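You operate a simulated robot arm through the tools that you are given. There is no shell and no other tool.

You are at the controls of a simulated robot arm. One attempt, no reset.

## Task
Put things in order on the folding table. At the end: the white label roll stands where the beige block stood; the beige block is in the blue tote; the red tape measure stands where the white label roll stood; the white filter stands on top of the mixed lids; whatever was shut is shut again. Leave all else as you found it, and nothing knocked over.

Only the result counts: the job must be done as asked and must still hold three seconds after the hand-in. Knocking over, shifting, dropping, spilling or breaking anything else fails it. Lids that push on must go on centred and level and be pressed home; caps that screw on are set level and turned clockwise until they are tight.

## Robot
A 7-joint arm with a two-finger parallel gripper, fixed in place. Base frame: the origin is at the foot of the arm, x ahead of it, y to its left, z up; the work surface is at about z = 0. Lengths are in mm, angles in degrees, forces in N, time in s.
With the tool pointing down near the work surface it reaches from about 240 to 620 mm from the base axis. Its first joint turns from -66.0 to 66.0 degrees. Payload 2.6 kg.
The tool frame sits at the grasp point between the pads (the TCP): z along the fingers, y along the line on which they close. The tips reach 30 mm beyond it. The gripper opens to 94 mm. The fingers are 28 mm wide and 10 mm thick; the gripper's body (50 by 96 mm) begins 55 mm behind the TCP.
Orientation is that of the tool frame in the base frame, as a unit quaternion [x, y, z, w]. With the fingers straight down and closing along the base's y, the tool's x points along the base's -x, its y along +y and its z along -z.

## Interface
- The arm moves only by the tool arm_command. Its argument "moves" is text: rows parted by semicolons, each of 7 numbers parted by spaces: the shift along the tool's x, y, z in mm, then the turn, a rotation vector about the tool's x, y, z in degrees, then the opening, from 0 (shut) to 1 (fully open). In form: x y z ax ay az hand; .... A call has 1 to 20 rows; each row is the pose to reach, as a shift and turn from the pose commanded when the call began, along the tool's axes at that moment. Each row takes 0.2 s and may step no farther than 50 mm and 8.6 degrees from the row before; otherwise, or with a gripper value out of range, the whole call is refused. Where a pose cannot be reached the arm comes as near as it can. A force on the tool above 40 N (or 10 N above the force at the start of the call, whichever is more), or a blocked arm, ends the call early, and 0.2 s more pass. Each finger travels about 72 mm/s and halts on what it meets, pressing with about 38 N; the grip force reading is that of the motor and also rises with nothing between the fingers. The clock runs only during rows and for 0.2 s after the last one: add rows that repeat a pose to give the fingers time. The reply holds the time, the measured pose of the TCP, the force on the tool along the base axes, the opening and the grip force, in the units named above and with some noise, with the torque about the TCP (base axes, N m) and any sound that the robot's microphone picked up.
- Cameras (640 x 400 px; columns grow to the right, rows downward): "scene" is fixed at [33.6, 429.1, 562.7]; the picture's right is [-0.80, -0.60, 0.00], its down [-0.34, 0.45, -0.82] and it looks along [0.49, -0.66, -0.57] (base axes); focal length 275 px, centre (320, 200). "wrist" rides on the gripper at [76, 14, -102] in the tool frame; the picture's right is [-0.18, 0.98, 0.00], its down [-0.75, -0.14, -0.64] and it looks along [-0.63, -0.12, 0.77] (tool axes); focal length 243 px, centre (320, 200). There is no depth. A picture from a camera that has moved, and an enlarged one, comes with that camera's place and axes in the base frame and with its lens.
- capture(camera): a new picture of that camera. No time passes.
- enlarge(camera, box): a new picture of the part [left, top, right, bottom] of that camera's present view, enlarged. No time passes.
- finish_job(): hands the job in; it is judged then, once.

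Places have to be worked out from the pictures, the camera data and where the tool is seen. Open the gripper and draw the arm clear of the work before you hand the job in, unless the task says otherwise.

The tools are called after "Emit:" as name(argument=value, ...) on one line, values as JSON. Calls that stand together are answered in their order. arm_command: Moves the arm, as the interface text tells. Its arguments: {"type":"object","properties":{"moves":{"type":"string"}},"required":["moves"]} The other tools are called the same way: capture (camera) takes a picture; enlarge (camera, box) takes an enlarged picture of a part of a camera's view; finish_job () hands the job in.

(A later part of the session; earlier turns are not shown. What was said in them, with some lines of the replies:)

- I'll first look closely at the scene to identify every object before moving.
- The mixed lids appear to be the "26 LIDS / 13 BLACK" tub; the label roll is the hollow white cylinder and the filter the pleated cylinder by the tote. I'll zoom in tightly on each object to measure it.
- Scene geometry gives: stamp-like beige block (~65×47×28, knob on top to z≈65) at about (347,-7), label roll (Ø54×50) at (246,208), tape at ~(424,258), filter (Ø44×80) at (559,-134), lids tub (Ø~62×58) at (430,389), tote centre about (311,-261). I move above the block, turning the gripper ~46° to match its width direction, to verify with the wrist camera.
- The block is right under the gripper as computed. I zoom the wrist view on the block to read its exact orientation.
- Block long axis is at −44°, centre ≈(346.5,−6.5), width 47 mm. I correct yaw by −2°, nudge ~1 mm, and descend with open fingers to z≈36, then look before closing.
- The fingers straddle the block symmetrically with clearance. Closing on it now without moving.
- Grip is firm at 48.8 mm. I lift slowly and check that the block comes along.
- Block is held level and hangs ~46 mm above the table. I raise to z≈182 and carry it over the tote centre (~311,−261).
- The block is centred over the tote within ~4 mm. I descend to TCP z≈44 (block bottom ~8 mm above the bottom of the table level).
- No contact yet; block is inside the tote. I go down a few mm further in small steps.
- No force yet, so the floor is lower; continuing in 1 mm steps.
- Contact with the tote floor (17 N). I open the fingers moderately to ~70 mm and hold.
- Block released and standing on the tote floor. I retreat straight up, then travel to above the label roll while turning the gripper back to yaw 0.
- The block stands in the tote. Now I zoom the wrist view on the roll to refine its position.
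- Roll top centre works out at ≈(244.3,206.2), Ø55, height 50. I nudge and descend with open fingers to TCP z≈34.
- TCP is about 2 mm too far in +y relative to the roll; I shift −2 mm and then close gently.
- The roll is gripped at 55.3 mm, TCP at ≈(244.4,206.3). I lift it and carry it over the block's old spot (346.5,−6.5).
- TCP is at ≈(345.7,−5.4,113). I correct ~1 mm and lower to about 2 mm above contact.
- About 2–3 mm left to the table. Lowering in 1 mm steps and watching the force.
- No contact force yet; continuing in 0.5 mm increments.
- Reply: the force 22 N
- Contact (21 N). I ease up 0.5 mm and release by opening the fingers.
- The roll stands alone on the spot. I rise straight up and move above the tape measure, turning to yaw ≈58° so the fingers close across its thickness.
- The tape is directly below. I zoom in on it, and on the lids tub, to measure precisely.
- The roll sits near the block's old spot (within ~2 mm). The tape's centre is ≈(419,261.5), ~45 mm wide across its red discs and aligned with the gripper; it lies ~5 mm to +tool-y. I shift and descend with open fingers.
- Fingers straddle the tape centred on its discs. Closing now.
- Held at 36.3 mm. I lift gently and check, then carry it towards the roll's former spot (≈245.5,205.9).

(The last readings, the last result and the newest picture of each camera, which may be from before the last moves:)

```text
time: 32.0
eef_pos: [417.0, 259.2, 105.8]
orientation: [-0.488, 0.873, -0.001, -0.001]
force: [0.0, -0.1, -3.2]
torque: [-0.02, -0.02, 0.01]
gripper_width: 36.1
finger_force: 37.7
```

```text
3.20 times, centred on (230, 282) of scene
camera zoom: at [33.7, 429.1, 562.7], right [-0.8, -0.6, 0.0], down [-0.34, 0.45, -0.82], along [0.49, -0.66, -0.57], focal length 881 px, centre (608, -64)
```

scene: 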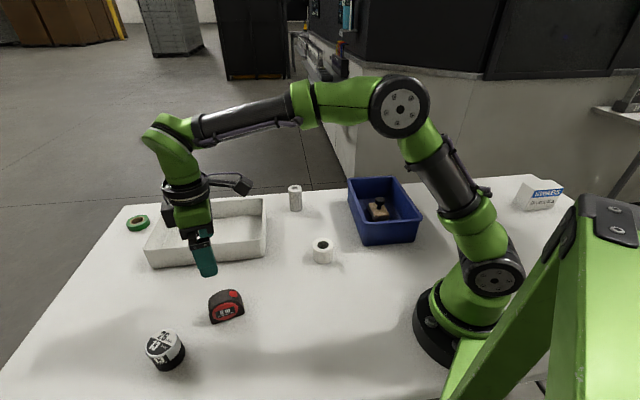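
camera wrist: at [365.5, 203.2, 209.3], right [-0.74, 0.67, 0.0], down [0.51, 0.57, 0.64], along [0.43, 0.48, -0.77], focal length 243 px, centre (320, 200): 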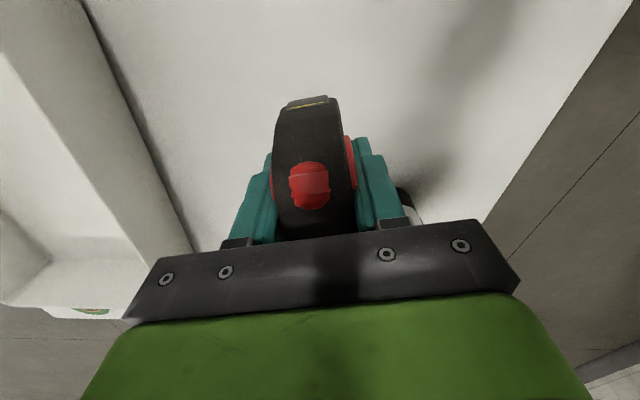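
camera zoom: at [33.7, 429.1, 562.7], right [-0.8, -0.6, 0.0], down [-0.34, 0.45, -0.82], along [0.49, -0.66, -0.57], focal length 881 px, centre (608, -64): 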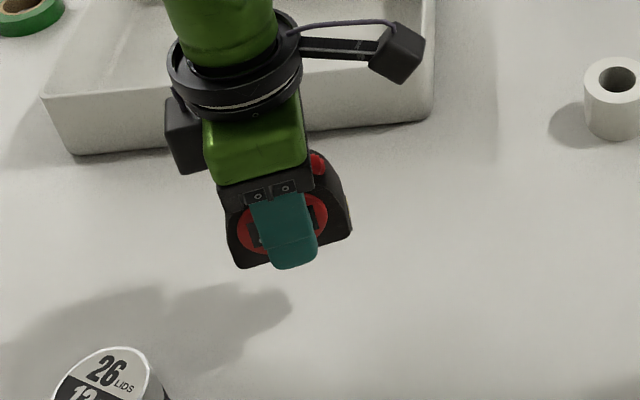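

Tape is lifted upright and steady. I move it horizontally to above the roll's former place.

Emit:
arm_command(moves="23 19.6 0 0 0 0 0.25; 46 39.1 0 0 0 0 0.25; 69 58.7 0 0 0 0 0.25; 92 78.3 0 0 0 0 0.25; 115 97.8 0 0 0 0 0.25; 130 111 0 0 0 0 0.25; 137.7 117.4 0 0 0 0 0.25; 137.7 117.4 0 0 0 0 0.25; 137.7 117.4 0 0 0 0 0.25")

Emit:
capture(camera="wrist")

```text
time: 34.0
eef_pos: [248.0, 204.2, 103.2]
orientation: [-0.488, 0.873, 0.0, -0.001]
force: [0.3, -0.5, -2.6]
torque: [0.01, -0.01, -0.03]
gripper_width: 36.1
finger_force: 38.2
```

```text
taken
camera wrist: at [195.3, 147.7, 207.9], right [-0.74, 0.67, 0.0], down [0.51, 0.57, 0.64], along [0.43, 0.48, -0.77], focal length 243 px, centre (320, 200)
```

wrist: 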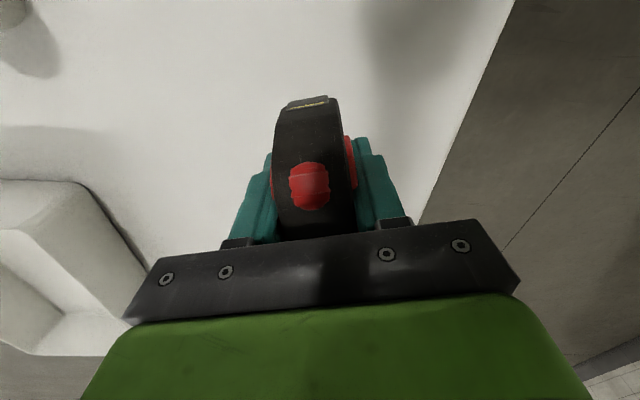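

TCP is ≈(247.0,205.1,106); I correct ~2 mm and lower to just above the table.

Emit:
arm_command(moves="1.2 1.5 0 0 0 0 0.25; 1.2 1.5 30 0 0 0 0.25; 1.2 1.5 52 0 0 0 0.25; 1.2 1.5 63 0 0 0 0.25; 1.2 1.5 67 0 0 0 0.25; 1.2 1.5 67 0 0 0 0.25")

Emit:
capture(camera="wrist")

Emit:
enlarge(camera="scene", box=[240, 270, 368, 370])

```text
time: 35.4
eef_pos: [245.8, 204.6, 35.1]
orientation: [-0.489, 0.872, 0.0, 0.0]
force: [0.3, -0.1, -2.0]
torque: [-0.01, 0.02, 0.01]
gripper_width: 35.9
finger_force: 38.0
```

```text
taken
camera wrist: at [193.5, 147.2, 140.0], right [-0.74, 0.67, 0.0], down [0.51, 0.57, 0.64], along [0.43, 0.48, -0.77], focal length 243 px, centre (320, 200)
```

wrist: 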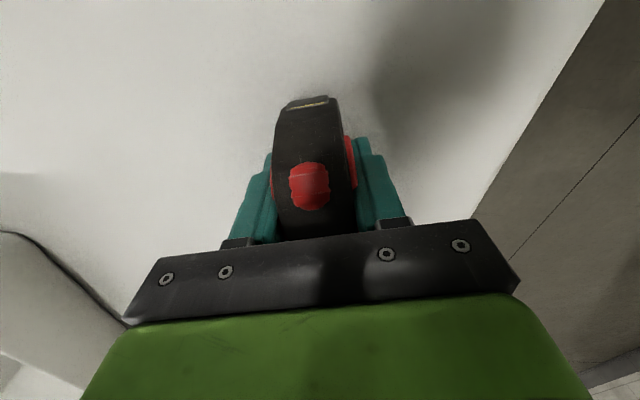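

```text
4.00 times, centred on (304, 320) of scene
camera zoom: at [33.7, 429.1, 562.7], right [-0.8, -0.6, 0.0], down [-0.34, 0.45, -0.82], along [0.49, -0.66, -0.57], focal length 1102 px, centre (384, -280)
```

zoom: 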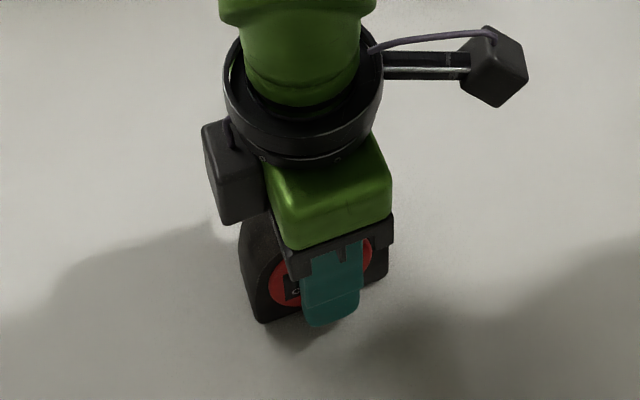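

About 2 mm above the table; lowering with small steps.

Emit:
arm_command(moves="0 0 0.7 0 0 0 0.25; 0 0 1.4 0 0 0 0.25; 0 0 1.4 0 0 0 0.25")

```text
time: 36.2
eef_pos: [244.6, 205.3, 34.5]
orientation: [-0.488, 0.873, 0.0, -0.001]
force: [-0.1, -0.1, -1.9]
torque: [0.0, -0.01, -0.03]
gripper_width: 36.2
finger_force: 38.7
```

No contact yet; going on in 0.5 mm steps.

Emit:
arm_command(moves="0 0 0.5 0 0 0 0.25; 0 0 1 0 0 0 0.25; 0 0 1 0 0 0 0.25")

```text
time: 37.0
eef_pos: [246.2, 204.9, 34.3]
orientation: [-0.488, 0.873, 0.0, 0.0]
force: [-6.0, -4.6, 23.0]
torque: [-0.34, -0.13, -0.13]
gripper_width: 35.6
finger_force: 37.8
```

Contact (23 N). I relieve 0.4 mm and open the fingers.

Emit:
arm_command(moves="0 0 -0.4 0 0 0 0.35; 0 0 -0.4 0 0 0 0.5; 0 0 -0.4 0 0 0 0.7; 0 0 -0.4 0 0 0 0.9; 0 0 -0.4 0 0 0 0.9; 0 0 -0.4 0 0 0 0.9")

Emit:
capture(camera="wrist")

```text
time: 38.4
eef_pos: [246.3, 203.8, 33.4]
orientation: [-0.489, 0.872, 0.0, 0.0]
force: [-0.4, -1.2, 0.0]
torque: [0.0, -0.01, -0.03]
gripper_width: 84.7
finger_force: 0.0
```

```text
taken
camera wrist: at [194.1, 146.9, 137.9], right [-0.74, 0.67, 0.0], down [0.51, 0.57, 0.64], along [0.43, 0.48, -0.77], focal length 243 px, centre (320, 200)
```

wrist: 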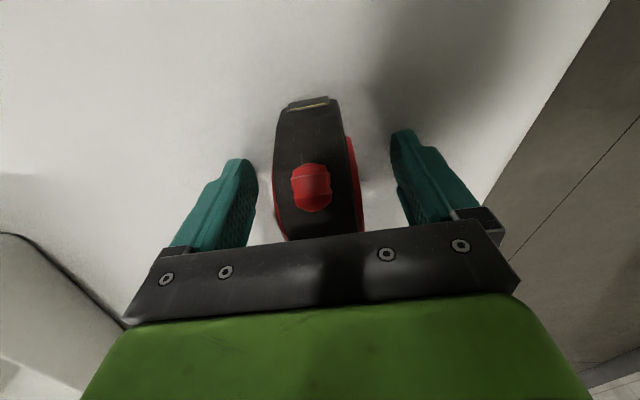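

Tape stands freely. I rise clear and go hover over the lids tub to measure its top precisely before fetching the filter.

Emit:
arm_command(moves="0 0 -40 0 0 0 0.9; 0 0 -85 0 0 0 0.9; 0 0 -130 0 0 0 1; 0 0 -175 0 0 0 1; -36.3 -8.6 -185 0 0 0 1; -72.5 -17.2 -185 0 0 0 1; -108.8 -25.8 -185 0 0 0 1; -145 -34.3 -185 0 0 0 1; -181.4 -42.9 -185 0 0 0 1; -217.6 -51.5 -185 0 0 0 1; -245 -58 -185 0 0 0 1; -253.9 -60.1 -185 0 0 0 1; -253.9 -60.1 -185 0 0 0 1; -253.9 -60.1 -185 0 0 0 1")

Emit:
capture(camera="wrist")

Emit:
capture(camera="scene")

```text
time: 41.4
eef_pos: [430.1, 389.6, 218.7]
orientation: [-0.489, 0.873, -0.001, -0.001]
force: [0.7, 0.7, -0.3]
torque: [-0.02, -0.01, -0.01]
gripper_width: 93.9
finger_force: 0.1
```

```text
taken
camera wrist: at [377.6, 332.0, 322.2], right [-0.74, 0.67, 0.0], down [0.51, 0.57, 0.64], along [0.43, 0.48, -0.77], focal length 243 px, centre (320, 200)
```

wrist: 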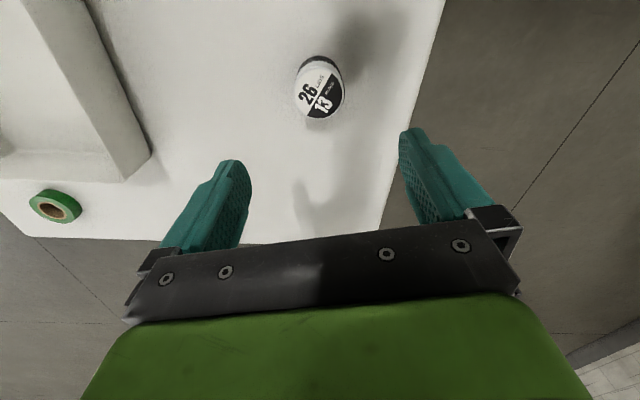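

```text
taken
```

scene: 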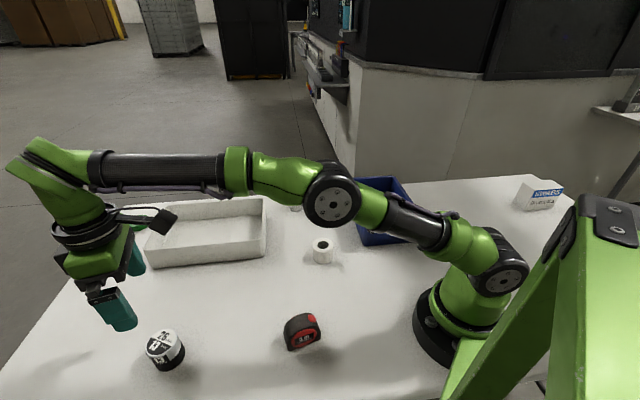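

I zoom on the tub's top and check the tape in its new place.

Emit:
enlarge(camera="wrist", box=[272, 40, 368, 140])

Emit:
enlarge(camera="scene", box=[270, 305, 334, 355])

```text
4.00 times, centred on (320, 90) of wrist
camera zoom: at [377.6, 332.0, 322.2], right [-0.74, 0.67, 0.0], down [0.51, 0.57, 0.64], along [0.43, 0.48, -0.77], focal length 970 px, centre (320, 640)
```

zoom: 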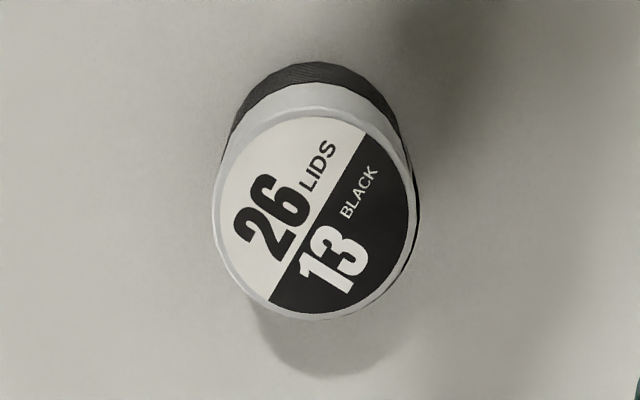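

```text
8.00 times, centred on (302, 330) of scene
camera zoom: at [33.6, 429.1, 562.7], right [-0.8, -0.6, 0.0], down [-0.34, 0.45, -0.82], along [0.49, -0.66, -0.57], focal length 2203 px, centre (464, -840)
```

zoom: 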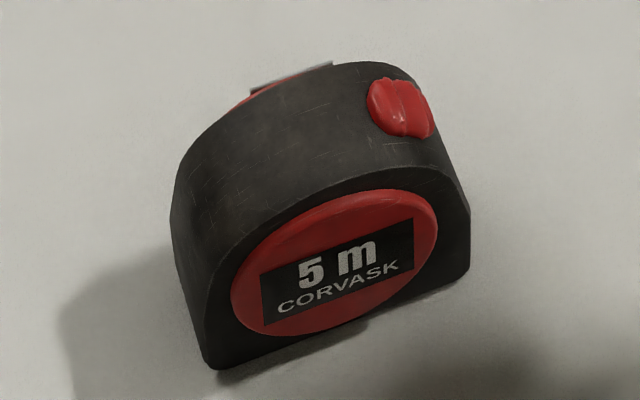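

Tub top centre ≈(429.5,388), top at z≈58, Ø54; the tape stands within a few mm of the roll's spot. Now I travel at z≈220 to above the filter (559,−134), turning back to yaw 0.

Emit:
arm_command(moves="31.5 -32.1 0 0 0 4.87 1; 63 -64.1 0 0 0 9.73 1; 94.5 -96.2 0 0 0 14.6 1; 126 -128.3 0 0 0 19.5 1; 157.5 -160.3 0 0 0 24.3 1; 189 -192.4 0 0 0 29.2 1; 220.5 -224.5 0 0 0 34.1 1; 252 -256.5 0 0 0 38.9 1; 283.5 -288.6 0 0 0 43.8 1; 315 -320.7 0 0 0 48.7 1; 346.5 -352.7 0 0 0 53.5 1; 366 -372.6 0 0 0 56.6 1; 378 -384.8 0 0 0 58.4 1; 378 -384.8 0 0 0 58.4 1; 378 -384.8 0 0 0 58.4 1")

Emit:
capture(camera="wrist")

Emit:
capture(camera="scene")

```text
time: 44.6
eef_pos: [559.3, -134.9, 219.6]
orientation: [0.0, 1.0, -0.001, 0.0]
force: [-0.1, -0.5, -0.4]
torque: [-0.02, -0.01, -0.01]
gripper_width: 93.9
finger_force: 0.1
```

```text
taken
camera wrist: at [483.9, -120.5, 323.1], right [0.18, 0.98, 0.0], down [0.75, -0.14, 0.64], along [0.63, -0.12, -0.77], focal length 243 px, centre (320, 200)
```

wrist: 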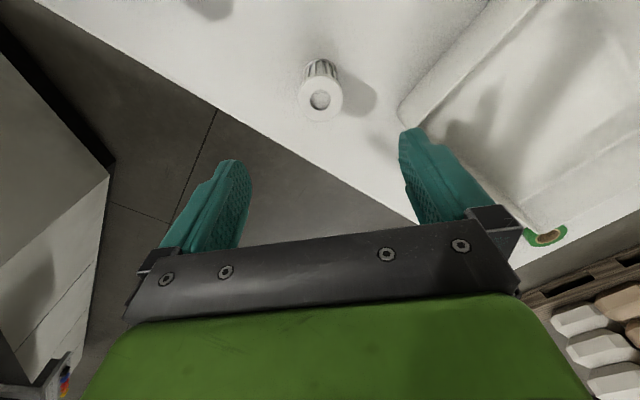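

```text
taken
```

scene: 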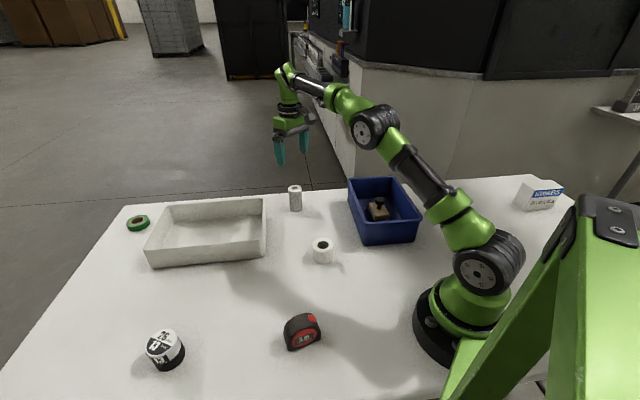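

Above the filter; zooming for its precise position relative to the gripper.

Emit:
enlarge(camera="wrist", box=[272, 40, 368, 140])

```text
4.00 times, centred on (320, 90) of wrist
camera zoom: at [483.9, -120.5, 323.1], right [0.18, 0.98, 0.0], down [0.75, -0.14, 0.64], along [0.63, -0.12, -0.77], focal length 970 px, centre (320, 640)
```

zoom: 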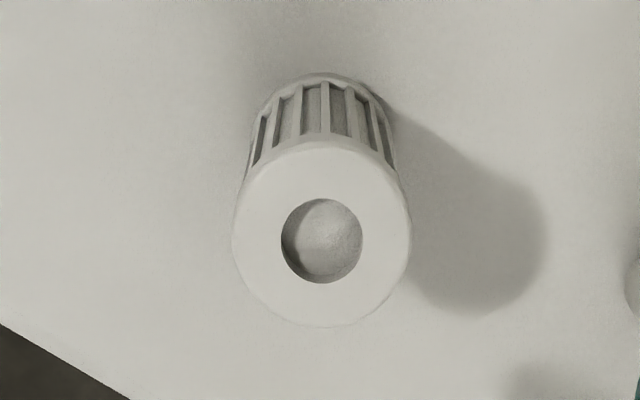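

Filter centre ≈(559.1,−134.0), Ø44, height ≈80, almost exactly beneath the TCP. I descend with open fingers to TCP z≈42.

Emit:
arm_command(moves="0.8 0.5 40 0 0 0 1; 0.8 0.5 80 0 0 0 1; 0.8 0.5 120 0 0 0 1; 0.8 0.5 150 0 0 0 1; 0.8 0.5 170 0 0 0 1; 0.8 0.5 179 0 0 0 1; 0.8 0.5 179 0 0 0 1")

Emit:
capture(camera="wrist")

Emit:
enlarge(camera="scene", box=[246, 140, 346, 220])

```text
time: 46.2
eef_pos: [558.6, -132.5, 40.4]
orientation: [-0.001, 1.0, 0.0, 0.0]
force: [-0.5, -0.5, 0.5]
torque: [0.0, 0.01, 0.01]
gripper_width: 94.1
finger_force: 0.0
```

```text
taken
camera wrist: at [482.1, -118.7, 144.1], right [0.18, 0.98, 0.0], down [0.75, -0.14, 0.64], along [0.63, -0.12, -0.77], focal length 243 px, centre (320, 200)
```

wrist: 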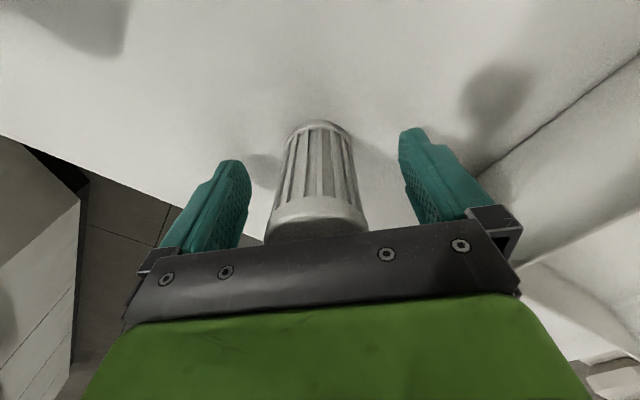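

```text
5.00 times, centred on (296, 180) of scene
camera zoom: at [33.6, 429.1, 562.7], right [-0.8, -0.6, 0.0], down [-0.34, 0.45, -0.82], along [0.49, -0.66, -0.57], focal length 1377 px, centre (440, 300)
```

zoom: 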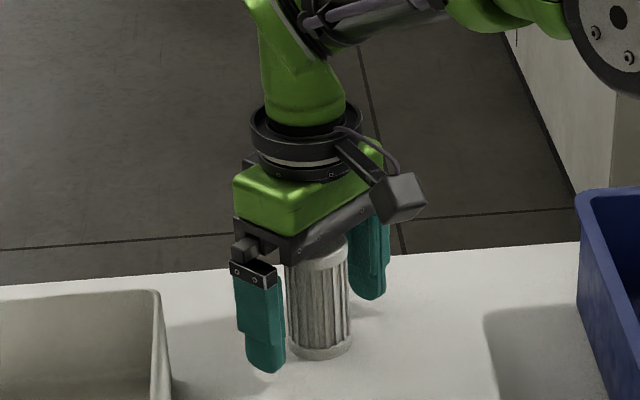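

TCP is ~1.3 mm to +y of the filter; I correct and close on it.

Emit:
arm_command(moves="-1 -1.3 0 0 0 0 1; -1 -1.3 0 0 0 0 1; -1 -1.3 0 0 0 0 0.7; -1 -1.3 0 0 0 0 0.3; -1 -1.3 0 0 0 0 0.3; -1 -1.3 0 0 0 0 0.3; -1 -1.3 0 0 0 0 0.3; -1 -1.3 0 0 0 0 0.3")

Emit:
capture(camera="wrist")

```text
time: 48.0
eef_pos: [558.7, -135.7, 40.9]
orientation: [-0.001, 1.0, 0.001, 0.0]
force: [0.1, 0.0, -0.2]
torque: [0.01, -0.02, 0.04]
gripper_width: 42.6
finger_force: 37.9
```

```text
taken
camera wrist: at [483.4, -120.1, 144.4], right [0.18, 0.98, 0.0], down [0.75, -0.14, 0.64], along [0.63, -0.12, -0.77], focal length 243 px, centre (320, 200)
```

wrist: 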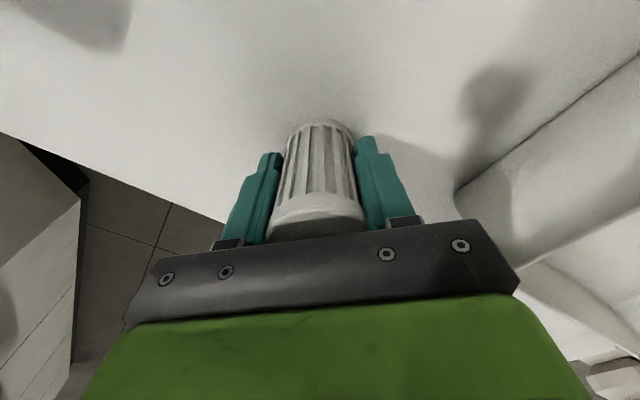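

Filter held at 42.6 mm. I lift it straight up first and check.

Emit:
arm_command(moves="0 0 -10 0 0 0 0.3; 0 0 -40 0 0 0 0.3; 0 0 -80 0 0 0 0.3; 0 0 -120 0 0 0 0.3; 0 0 -155 0 0 0 0.3; 0 0 -160 0 0 0 0.3; 0 0 -160 0 0 0 0.3")

Emit:
capture(camera="wrist")

Emit:
enlarge(camera="scene", box=[236, 60, 364, 220])

```text
time: 49.6
eef_pos: [560.2, -133.5, 200.6]
orientation: [-0.001, 1.0, 0.0, 0.0]
force: [0.1, 0.2, -0.4]
torque: [0.0, -0.01, 0.0]
gripper_width: 42.9
finger_force: 38.0
```

```text
taken
camera wrist: at [485.0, -119.9, 304.9], right [0.18, 0.98, 0.0], down [0.75, -0.14, 0.64], along [0.63, -0.12, -0.77], focal length 243 px, centre (320, 200)
```

wrist: 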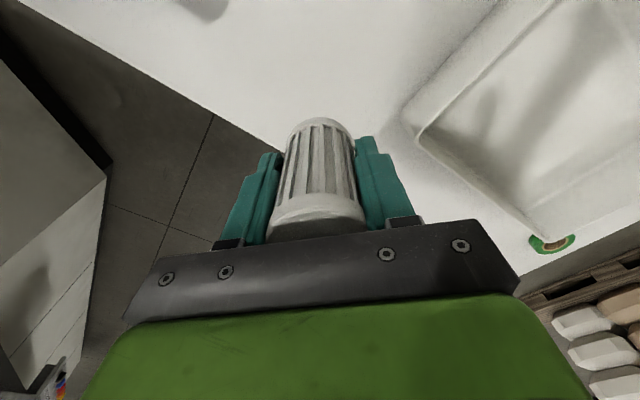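

```text
2.50 times, centred on (300, 140) of scene
camera zoom: at [33.7, 429.1, 562.7], right [-0.8, -0.6, 0.0], down [-0.34, 0.45, -0.82], along [0.49, -0.66, -0.57], focal length 688 px, centre (370, 350)
```

zoom: 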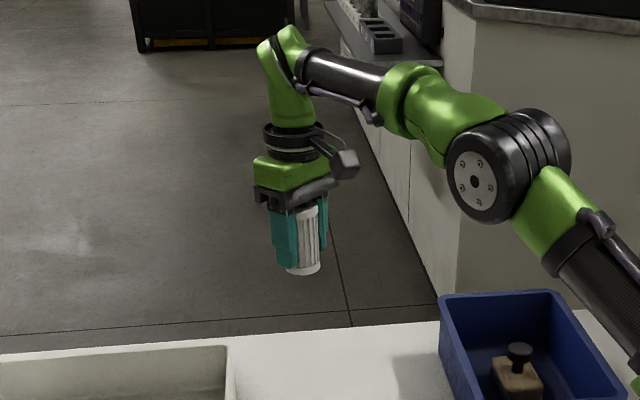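

Filter held upright. Now I carry it at z≈200 to above the lids tub with yaw 58°, matching the measuring pose.

Emit:
arm_command(moves="10 40 0 0 0 -4.5 0.3; 21 83 0 0 0 -9.3 0.3; 32 126.5 0 0 0 -14.2 0.3; 43 170 0 0 0 -19 0.3; 54 213.5 0 0 0 -23.9 0.3; 65 257 0 0 0 -28.8 0.3; 76 300.5 0 0 0 -33.6 0.3; 87 344 0 0 0 -38.5 0.3; 98 387.5 0 0 0 -43.4 0.3; 108 429 0 0 0 -48 0.3; 117 465 0 0 0 -52 0.3; 124 493 0 0 0 -55.2 0.3; 129 512 0 0 0 -57.3 0.3; 131.5 521.9 0 0 0 -58.4 0.3; 131.5 521.9 0 0 0 -58.4 0.3; 131.5 521.9 0 0 0 -58.4 0.3")

Emit:
capture(camera="wrist")

Emit:
capture(camera="scene")

```text
time: 53.0
eef_pos: [427.9, 387.5, 201.8]
orientation: [-0.489, 0.872, 0.0, 0.0]
force: [-0.7, 0.8, -0.9]
torque: [0.05, 0.0, 0.0]
gripper_width: 42.7
finger_force: 38.2
```

```text
taken
camera wrist: at [375.7, 330.8, 304.2], right [-0.74, 0.67, 0.0], down [0.51, 0.57, 0.64], along [0.43, 0.48, -0.77], focal length 243 px, centre (320, 200)
```

wrist: 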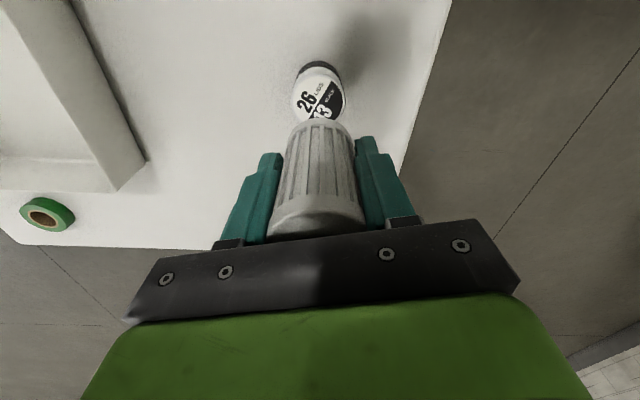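

```text
taken
```

scene: 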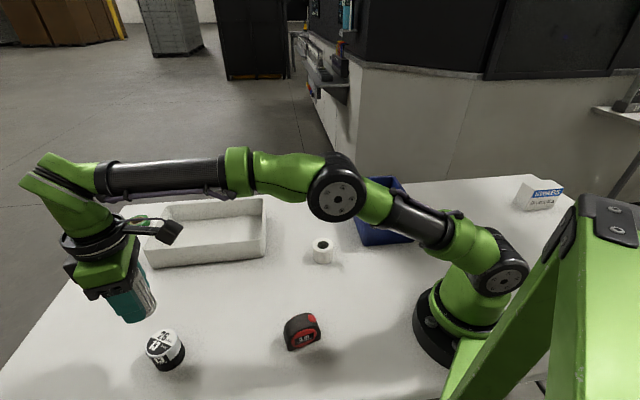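

TCP ≈(427.4,388.2,202). I correct by ~2 mm and lower to about 12 mm above the tub's top, then check alignment.

Emit:
arm_command(moves="-0.9 -1.9 0 0 0 0 0.3; -0.9 -1.9 30 0 0 0 0.3; -0.9 -1.9 60 0 0 0 0.3; -0.9 -1.9 80 0 0 0 0.3; -0.9 -1.9 90 0 0 0 0.3; -0.9 -1.9 90 0 0 0 0.3; -0.9 -1.9 90 0 0 0 0.3")

Emit:
capture(camera="wrist")

Emit:
enlarge(camera="scene", box=[104, 290, 232, 390])

Emit:
enlarge(camera="wrist", box=[250, 70, 390, 190])

```text
time: 54.6
eef_pos: [430.6, 387.5, 110.2]
orientation: [-0.488, 0.873, 0.0, 0.0]
force: [-1.1, -0.5, -1.7]
torque: [0.0, 0.02, -0.02]
gripper_width: 42.5
finger_force: 37.5
```

```text
taken
camera wrist: at [378.3, 329.9, 214.4], right [-0.74, 0.67, 0.0], down [0.51, 0.57, 0.64], along [0.43, 0.48, -0.77], focal length 243 px, centre (320, 200)
```

wrist: 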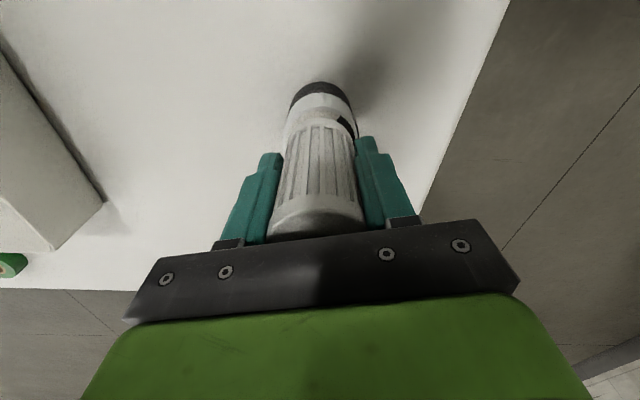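

```text
4.00 times, centred on (168, 340) of scene
camera zoom: at [33.7, 429.1, 562.7], right [-0.8, -0.6, 0.0], down [-0.34, 0.45, -0.82], along [0.49, -0.66, -0.57], focal length 1102 px, centre (928, -360)
```

zoom: 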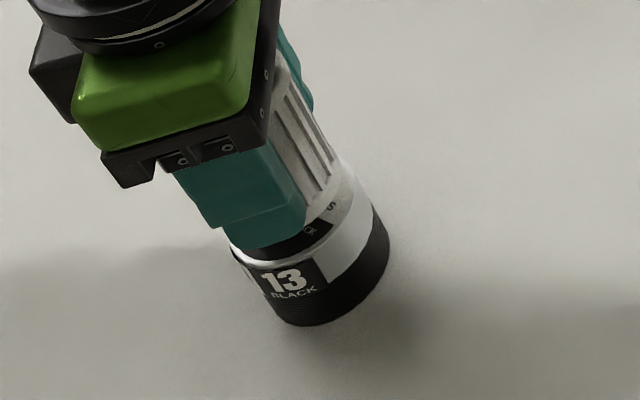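

```text
3.33 times, centred on (320, 130) of wrist
camera zoom: at [378.3, 329.9, 214.4], right [-0.74, 0.67, 0.0], down [0.51, 0.57, 0.64], along [0.43, 0.48, -0.77], focal length 809 px, centre (320, 433)
```

zoom: 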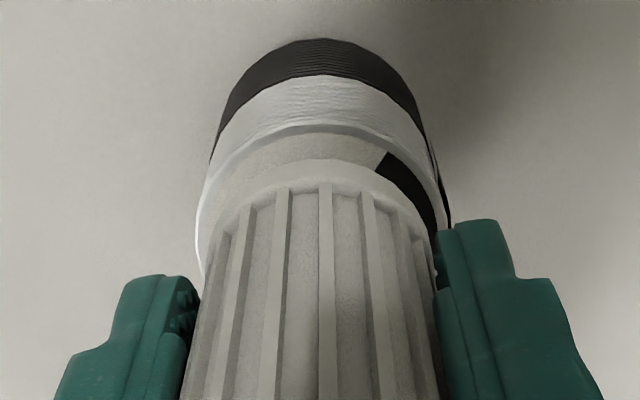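

Alignment looks good; the tub seems ~1.5 mm further outward, so I shift that way and lower 8 mm, then go in small steps.

Emit:
arm_command(moves="-1.5 0 0 0 0 0 0.3; -1.5 0 4 0 0 0 0.3; -1.5 0 7 0 0 0 0.3; -1.5 0 8 0 0 0 0.3; -1.5 0 8 0 0 0 0.3")

Emit:
enlarge(camera="wrist", box=[250, 70, 390, 190])

Emit:
enlarge(camera="scene", box=[136, 310, 216, 380])

```text
time: 55.8
eef_pos: [429.8, 388.7, 102.4]
orientation: [-0.488, 0.873, -0.001, 0.0]
force: [0.6, 0.9, -0.6]
torque: [-0.01, -0.01, -0.01]
gripper_width: 42.7
finger_force: 38.3
```

```text
3.33 times, centred on (320, 130) of wrist
camera zoom: at [378.7, 330.6, 206.3], right [-0.74, 0.67, 0.0], down [0.51, 0.57, 0.64], along [0.43, 0.48, -0.77], focal length 809 px, centre (320, 433)
```

zoom: 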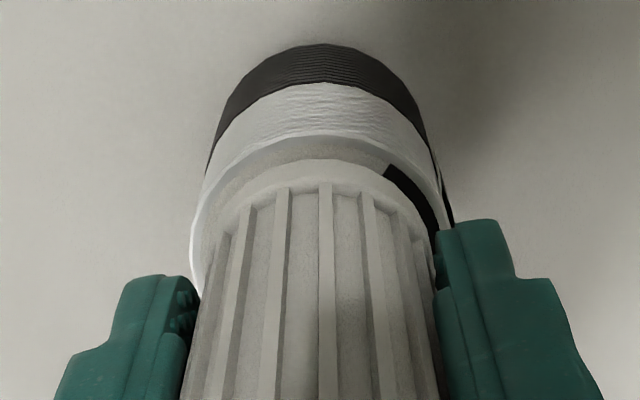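

```text
5.71 times, centred on (176, 345) of scene
camera zoom: at [33.7, 429.1, 562.7], right [-0.8, -0.6, 0.0], down [-0.34, 0.45, -0.82], along [0.49, -0.66, -0.57], focal length 1574 px, centre (1143, -629)
```

zoom: 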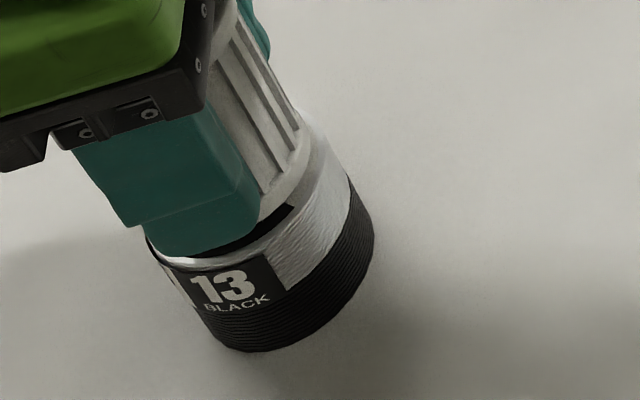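

Nearly touching; lateral margins are even. I continue down in 1 mm steps watching for contact.

Emit:
arm_command(moves="0 0 1 0 0 0 0.3; 0 0 1 0 0 0 0.3")

Emit:
enlarge(camera="wrist", box=[270, 85, 370, 160])

```text
time: 56.4
eef_pos: [430.1, 387.4, 102.2]
orientation: [-0.488, 0.873, 0.0, 0.0]
force: [-0.8, 0.2, -0.9]
torque: [0.02, 0.02, 0.01]
gripper_width: 42.5
finger_force: 38.3
```

```text
5.33 times, centred on (320, 122) of wrist
camera zoom: at [378.3, 330.7, 205.5], right [-0.74, 0.67, 0.0], down [0.51, 0.57, 0.64], along [0.43, 0.48, -0.77], focal length 1294 px, centre (320, 613)
```

zoom: 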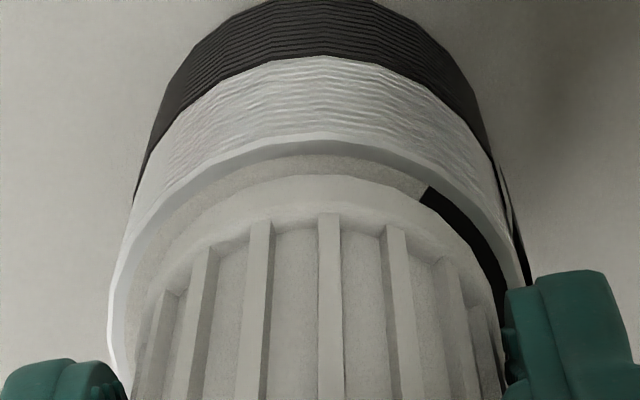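

Margins are within ~1 mm of centred. Continuing down in small steps to contact.

Emit:
arm_command(moves="-0.7 0 1 0 0 0 0.3; -0.7 0 1 0 0 0 0.3")

```text
time: 57.0
eef_pos: [430.6, 388.5, 99.6]
orientation: [-0.489, 0.873, 0.0, 0.0]
force: [0.1, -0.2, -1.3]
torque: [-0.02, 0.04, 0.01]
gripper_width: 42.4
finger_force: 38.1
```

No contact yet; next millimetre.

Emit:
arm_command(moves="0 0 0.5 0 0 0 0.3; 0 0 1 0 0 0 0.3; 0 0 1 0 0 0 0.3")

```text
time: 57.8
eef_pos: [430.6, 388.9, 99.2]
orientation: [-0.488, 0.873, 0.0, 0.0]
force: [-1.3, 0.0, -0.4]
torque: [0.02, 0.0, -0.02]
gripper_width: 42.3
finger_force: 38.3
```

Still free; another small step.

Emit:
arm_command(moves="0 0 0.5 0 0 0 0.3; 0 0 1 0 0 0 0.3; 0 0 1 0 0 0 0.3")

Emit:
enlarge(camera="wrist", box=[270, 85, 370, 160])

```text
time: 58.6
eef_pos: [430.4, 389.9, 99.5]
orientation: [-0.489, 0.872, 0.0, 0.0]
force: [-0.5, 0.2, -1.2]
torque: [-0.05, 0.02, 0.0]
gripper_width: 42.7
finger_force: 37.7
```

```text
5.33 times, centred on (320, 122) of wrist
camera zoom: at [379.3, 331.8, 202.8], right [-0.74, 0.67, 0.0], down [0.51, 0.57, 0.64], along [0.43, 0.48, -0.77], focal length 1294 px, centre (320, 613)
```

zoom: 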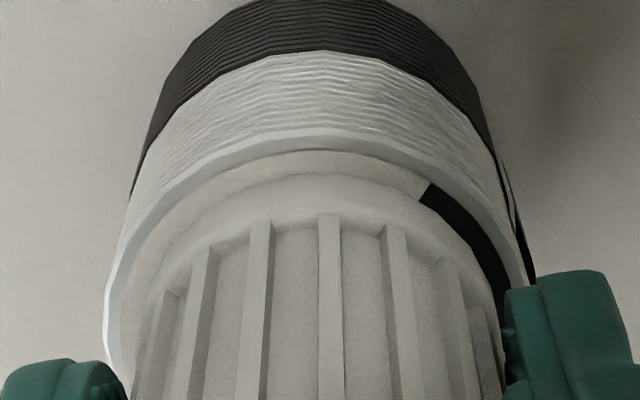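

Now well centred (near margin ≈5 mm, sides even). Continuing with 0.5 mm steps.

Emit:
arm_command(moves="0 0 0.5 0 0 0 0.3; 0 0 1 0 0 0 0.3; 0 0 1 0 0 0 0.3")

```text
time: 59.4
eef_pos: [430.6, 388.9, 97.3]
orientation: [-0.489, 0.872, 0.0, 0.0]
force: [-0.6, 0.4, 1.6]
torque: [0.02, 0.05, 0.0]
gripper_width: 42.6
finger_force: 38.5
```

Force is barely changing (+1.6 N); one more small step.

Emit:
arm_command(moves="0 0 0.4 0 0 0 0.3; 0 0 0.8 0 0 0 0.3; 0 0 0.8 0 0 0 0.3")

```text
time: 60.2
eef_pos: [430.9, 388.1, 96.9]
orientation: [-0.489, 0.872, 0.001, 0.001]
force: [-2.6, -0.1, 9.9]
torque: [0.0, 0.09, -0.02]
gripper_width: 42.6
finger_force: 38.7
```

Contact at ~10 N: the filter rests on the tub. I ease 0.3 mm and open the fingers slowly.

Emit:
arm_command(moves="0 0 -0.3 0 0 0 0.4; 0 0 -0.3 0 0 0 0.5; 0 0 -0.3 0 0 0 0.6; 0 0 -0.3 0 0 0 0.75; 0 0 -0.3 0 0 0 0.9; 0 0 -0.3 0 0 0 0.9; 0 0 -0.3 0 0 0 0.9")

Emit:
capture(camera="wrist")

Emit:
enlarge(camera="scene", box=[104, 290, 232, 390])

```text
time: 61.8
eef_pos: [431.2, 388.5, 95.6]
orientation: [-0.489, 0.872, 0.0, 0.0]
force: [0.0, -1.0, 0.3]
torque: [0.01, 0.01, 0.01]
gripper_width: 84.6
finger_force: 0.1
```

```text
taken
camera wrist: at [379.5, 331.4, 200.5], right [-0.74, 0.67, 0.0], down [0.51, 0.57, 0.64], along [0.43, 0.48, -0.77], focal length 243 px, centre (320, 200)
```

wrist: 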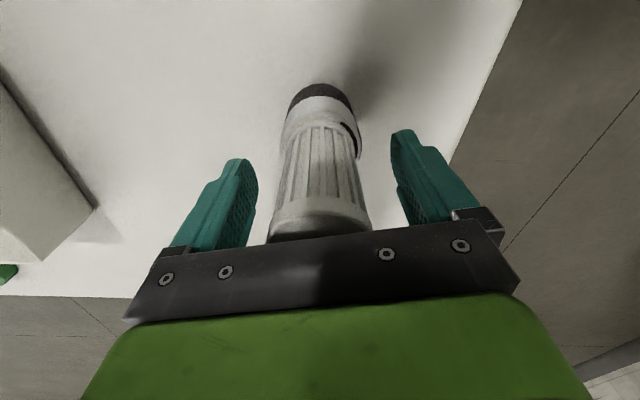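

```text
4.00 times, centred on (168, 340) of scene
camera zoom: at [33.6, 429.1, 562.7], right [-0.8, -0.6, 0.0], down [-0.34, 0.45, -0.82], along [0.49, -0.66, -0.57], focal length 1102 px, centre (928, -360)
```

zoom: 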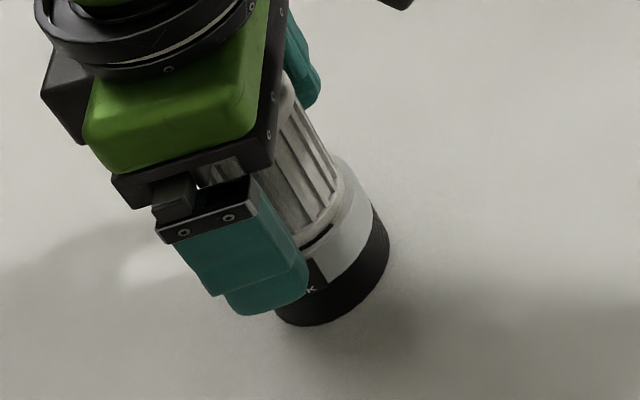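

Filter stands on the tub with the fingers free. I raise straight up until the tips are well above the filter, then look.

Emit:
arm_command(moves="0 0 -15 0 0 0 0.9; 0 0 -40 0 0 0 0.9; 0 0 -75 0 0 0 0.9; 0 0 -105 0 0 0 0.9; 0 0 -118 0 0 0 0.9; 0 0 -118 0 0 0 0.9")

Emit:
capture(camera="wrist")

Emit:
capture(camera="scene")

```text
time: 63.2
eef_pos: [432.0, 389.2, 215.3]
orientation: [-0.489, 0.873, 0.001, -0.001]
force: [-1.0, 0.3, 0.2]
torque: [0.01, 0.01, 0.01]
gripper_width: 84.4
finger_force: 0.1
```

```text
taken
camera wrist: at [379.6, 332.3, 319.3], right [-0.74, 0.67, 0.0], down [0.51, 0.57, 0.64], along [0.43, 0.48, -0.77], focal length 243 px, centre (320, 200)
```

wrist: 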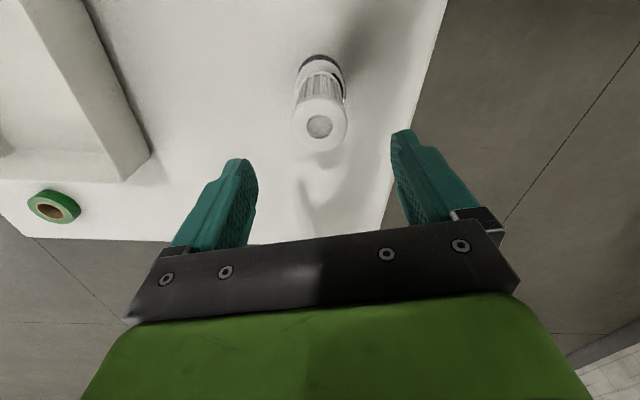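

```text
taken
```

scene: 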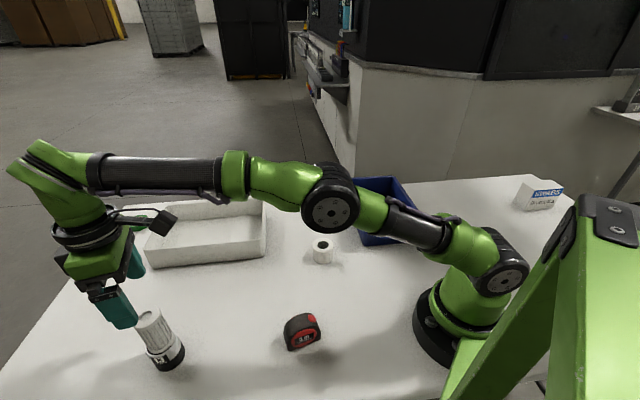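

Filter stands upright, centred on the tub. I now retreat to the starting pose, clear of everything, and inspect the final layout.

Emit:
arm_command(moves="34.6 -17.1 -18.3 0 0 7.3 0.9; 69.2 -34.1 -36.7 0 0 14.6 0.9; 103.7 -51.2 -55 0 0 21.9 0.9; 138.3 -68.3 -73.3 0 0 29.2 0.9; 172.9 -85.3 -91.6 0 0 36.5 0.9; 207.5 -102.4 -110 0 0 43.8 0.9; 242 -119.4 -128.3 0 0 51.1 0.9; 276.6 -136.5 -146.6 0 0 58.4 0.9; 276.6 -136.5 -146.6 0 0 58.4 0.9; 276.6 -136.5 -146.6 0 0 58.4 1")

Emit:
capture(camera="wrist")

Emit:
capture(camera="scene")

Emit:
enlarge(camera="scene", box=[120, 290, 220, 380])

Emit:
enlarge(camera="scene", box=[296, 170, 436, 275])

Emit:
enlarge(camera="scene", box=[120, 170, 280, 270])

```text
time: 65.4
eef_pos: [403.3, 82.1, 362.4]
orientation: [0.0, 1.0, -0.001, 0.0]
force: [1.4, 0.4, -0.2]
torque: [-0.01, 0.01, -0.02]
gripper_width: 94.0
finger_force: 0.2
```

```text
taken
camera wrist: at [327.6, 96.3, 466.9], right [0.18, 0.98, 0.0], down [0.75, -0.14, 0.64], along [0.63, -0.12, -0.77], focal length 243 px, centre (320, 200)
```

wrist: 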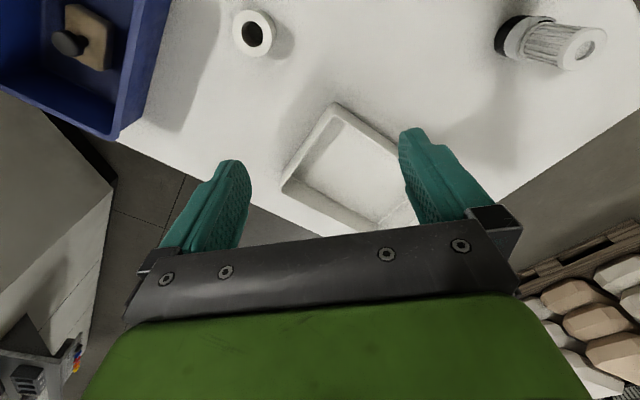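

```text
taken
```

scene: 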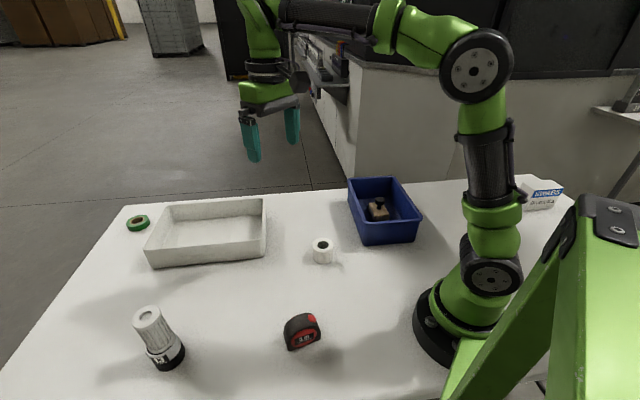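

```text
4.44 times, centred on (170, 335) of scene
camera zoom: at [33.7, 429.1, 562.7], right [-0.8, -0.6, 0.0], down [-0.34, 0.45, -0.82], along [0.49, -0.66, -0.57], focal length 1224 px, centre (987, -400)
```

zoom: 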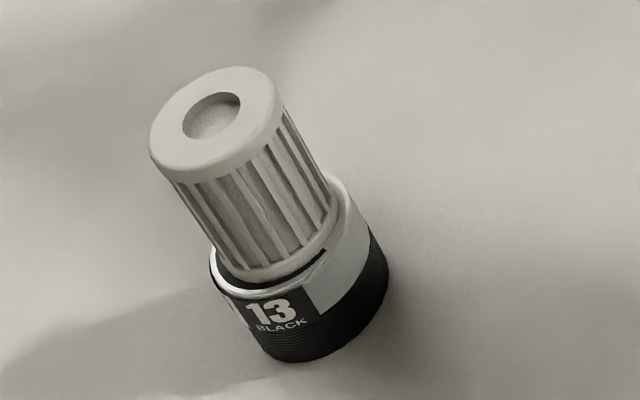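

```text
3.81 times, centred on (366, 222) of scene
camera zoom: at [33.7, 429.1, 562.7], right [-0.8, -0.6, 0.0], down [-0.34, 0.45, -0.82], along [0.49, -0.66, -0.57], focal length 1049 px, centre (145, 114)
```

zoom: 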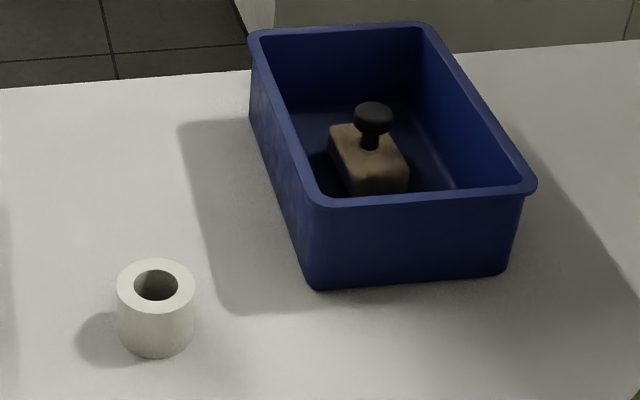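

```text
4.00 times, centred on (200, 220) of scene
camera zoom: at [33.7, 429.1, 562.7], right [-0.8, -0.6, 0.0], down [-0.34, 0.45, -0.82], along [0.49, -0.66, -0.57], focal length 1102 px, centre (800, 120)
```

zoom: 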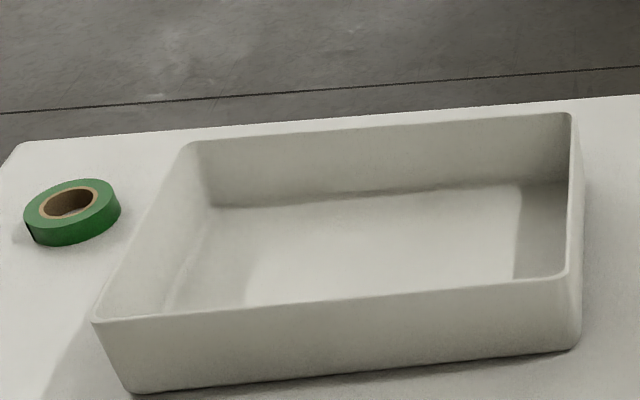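

All goals are met: roll on the block's spot, block upright in the tote, tape on the roll's spot, filter standing centred on the lids; tote, tray, green tape and swabs box unchanged. The gripper is open and clear, so I hand in.

Emit:
finish_job()

```text
The job is handed in.
```

I finished the rearrangement and handed the job in. I don't have the result of the judging.

- **White label roll:** it stands where the beige block stood, about 3–4 mm off by my camera estimates. I left that small offset rather than risk gripping it again.
- **Beige block:** it stands upright on the floor of the blue tote.
- **Red tape measure:** it stands where the label roll stood, within about 3–4 mm.
- **White filter:** it stands upright and centred on top of the mixed lids. I took these to be the tub marked "26 LIDS / 13 BLACK".

I opened nothing, so nothing needed shutting again. The last pictures show nothing knocked over, and the white tray, green tape and swabs box look as they did at the start. The gripper is open and the arm is back at its starting pose, clear of the table.
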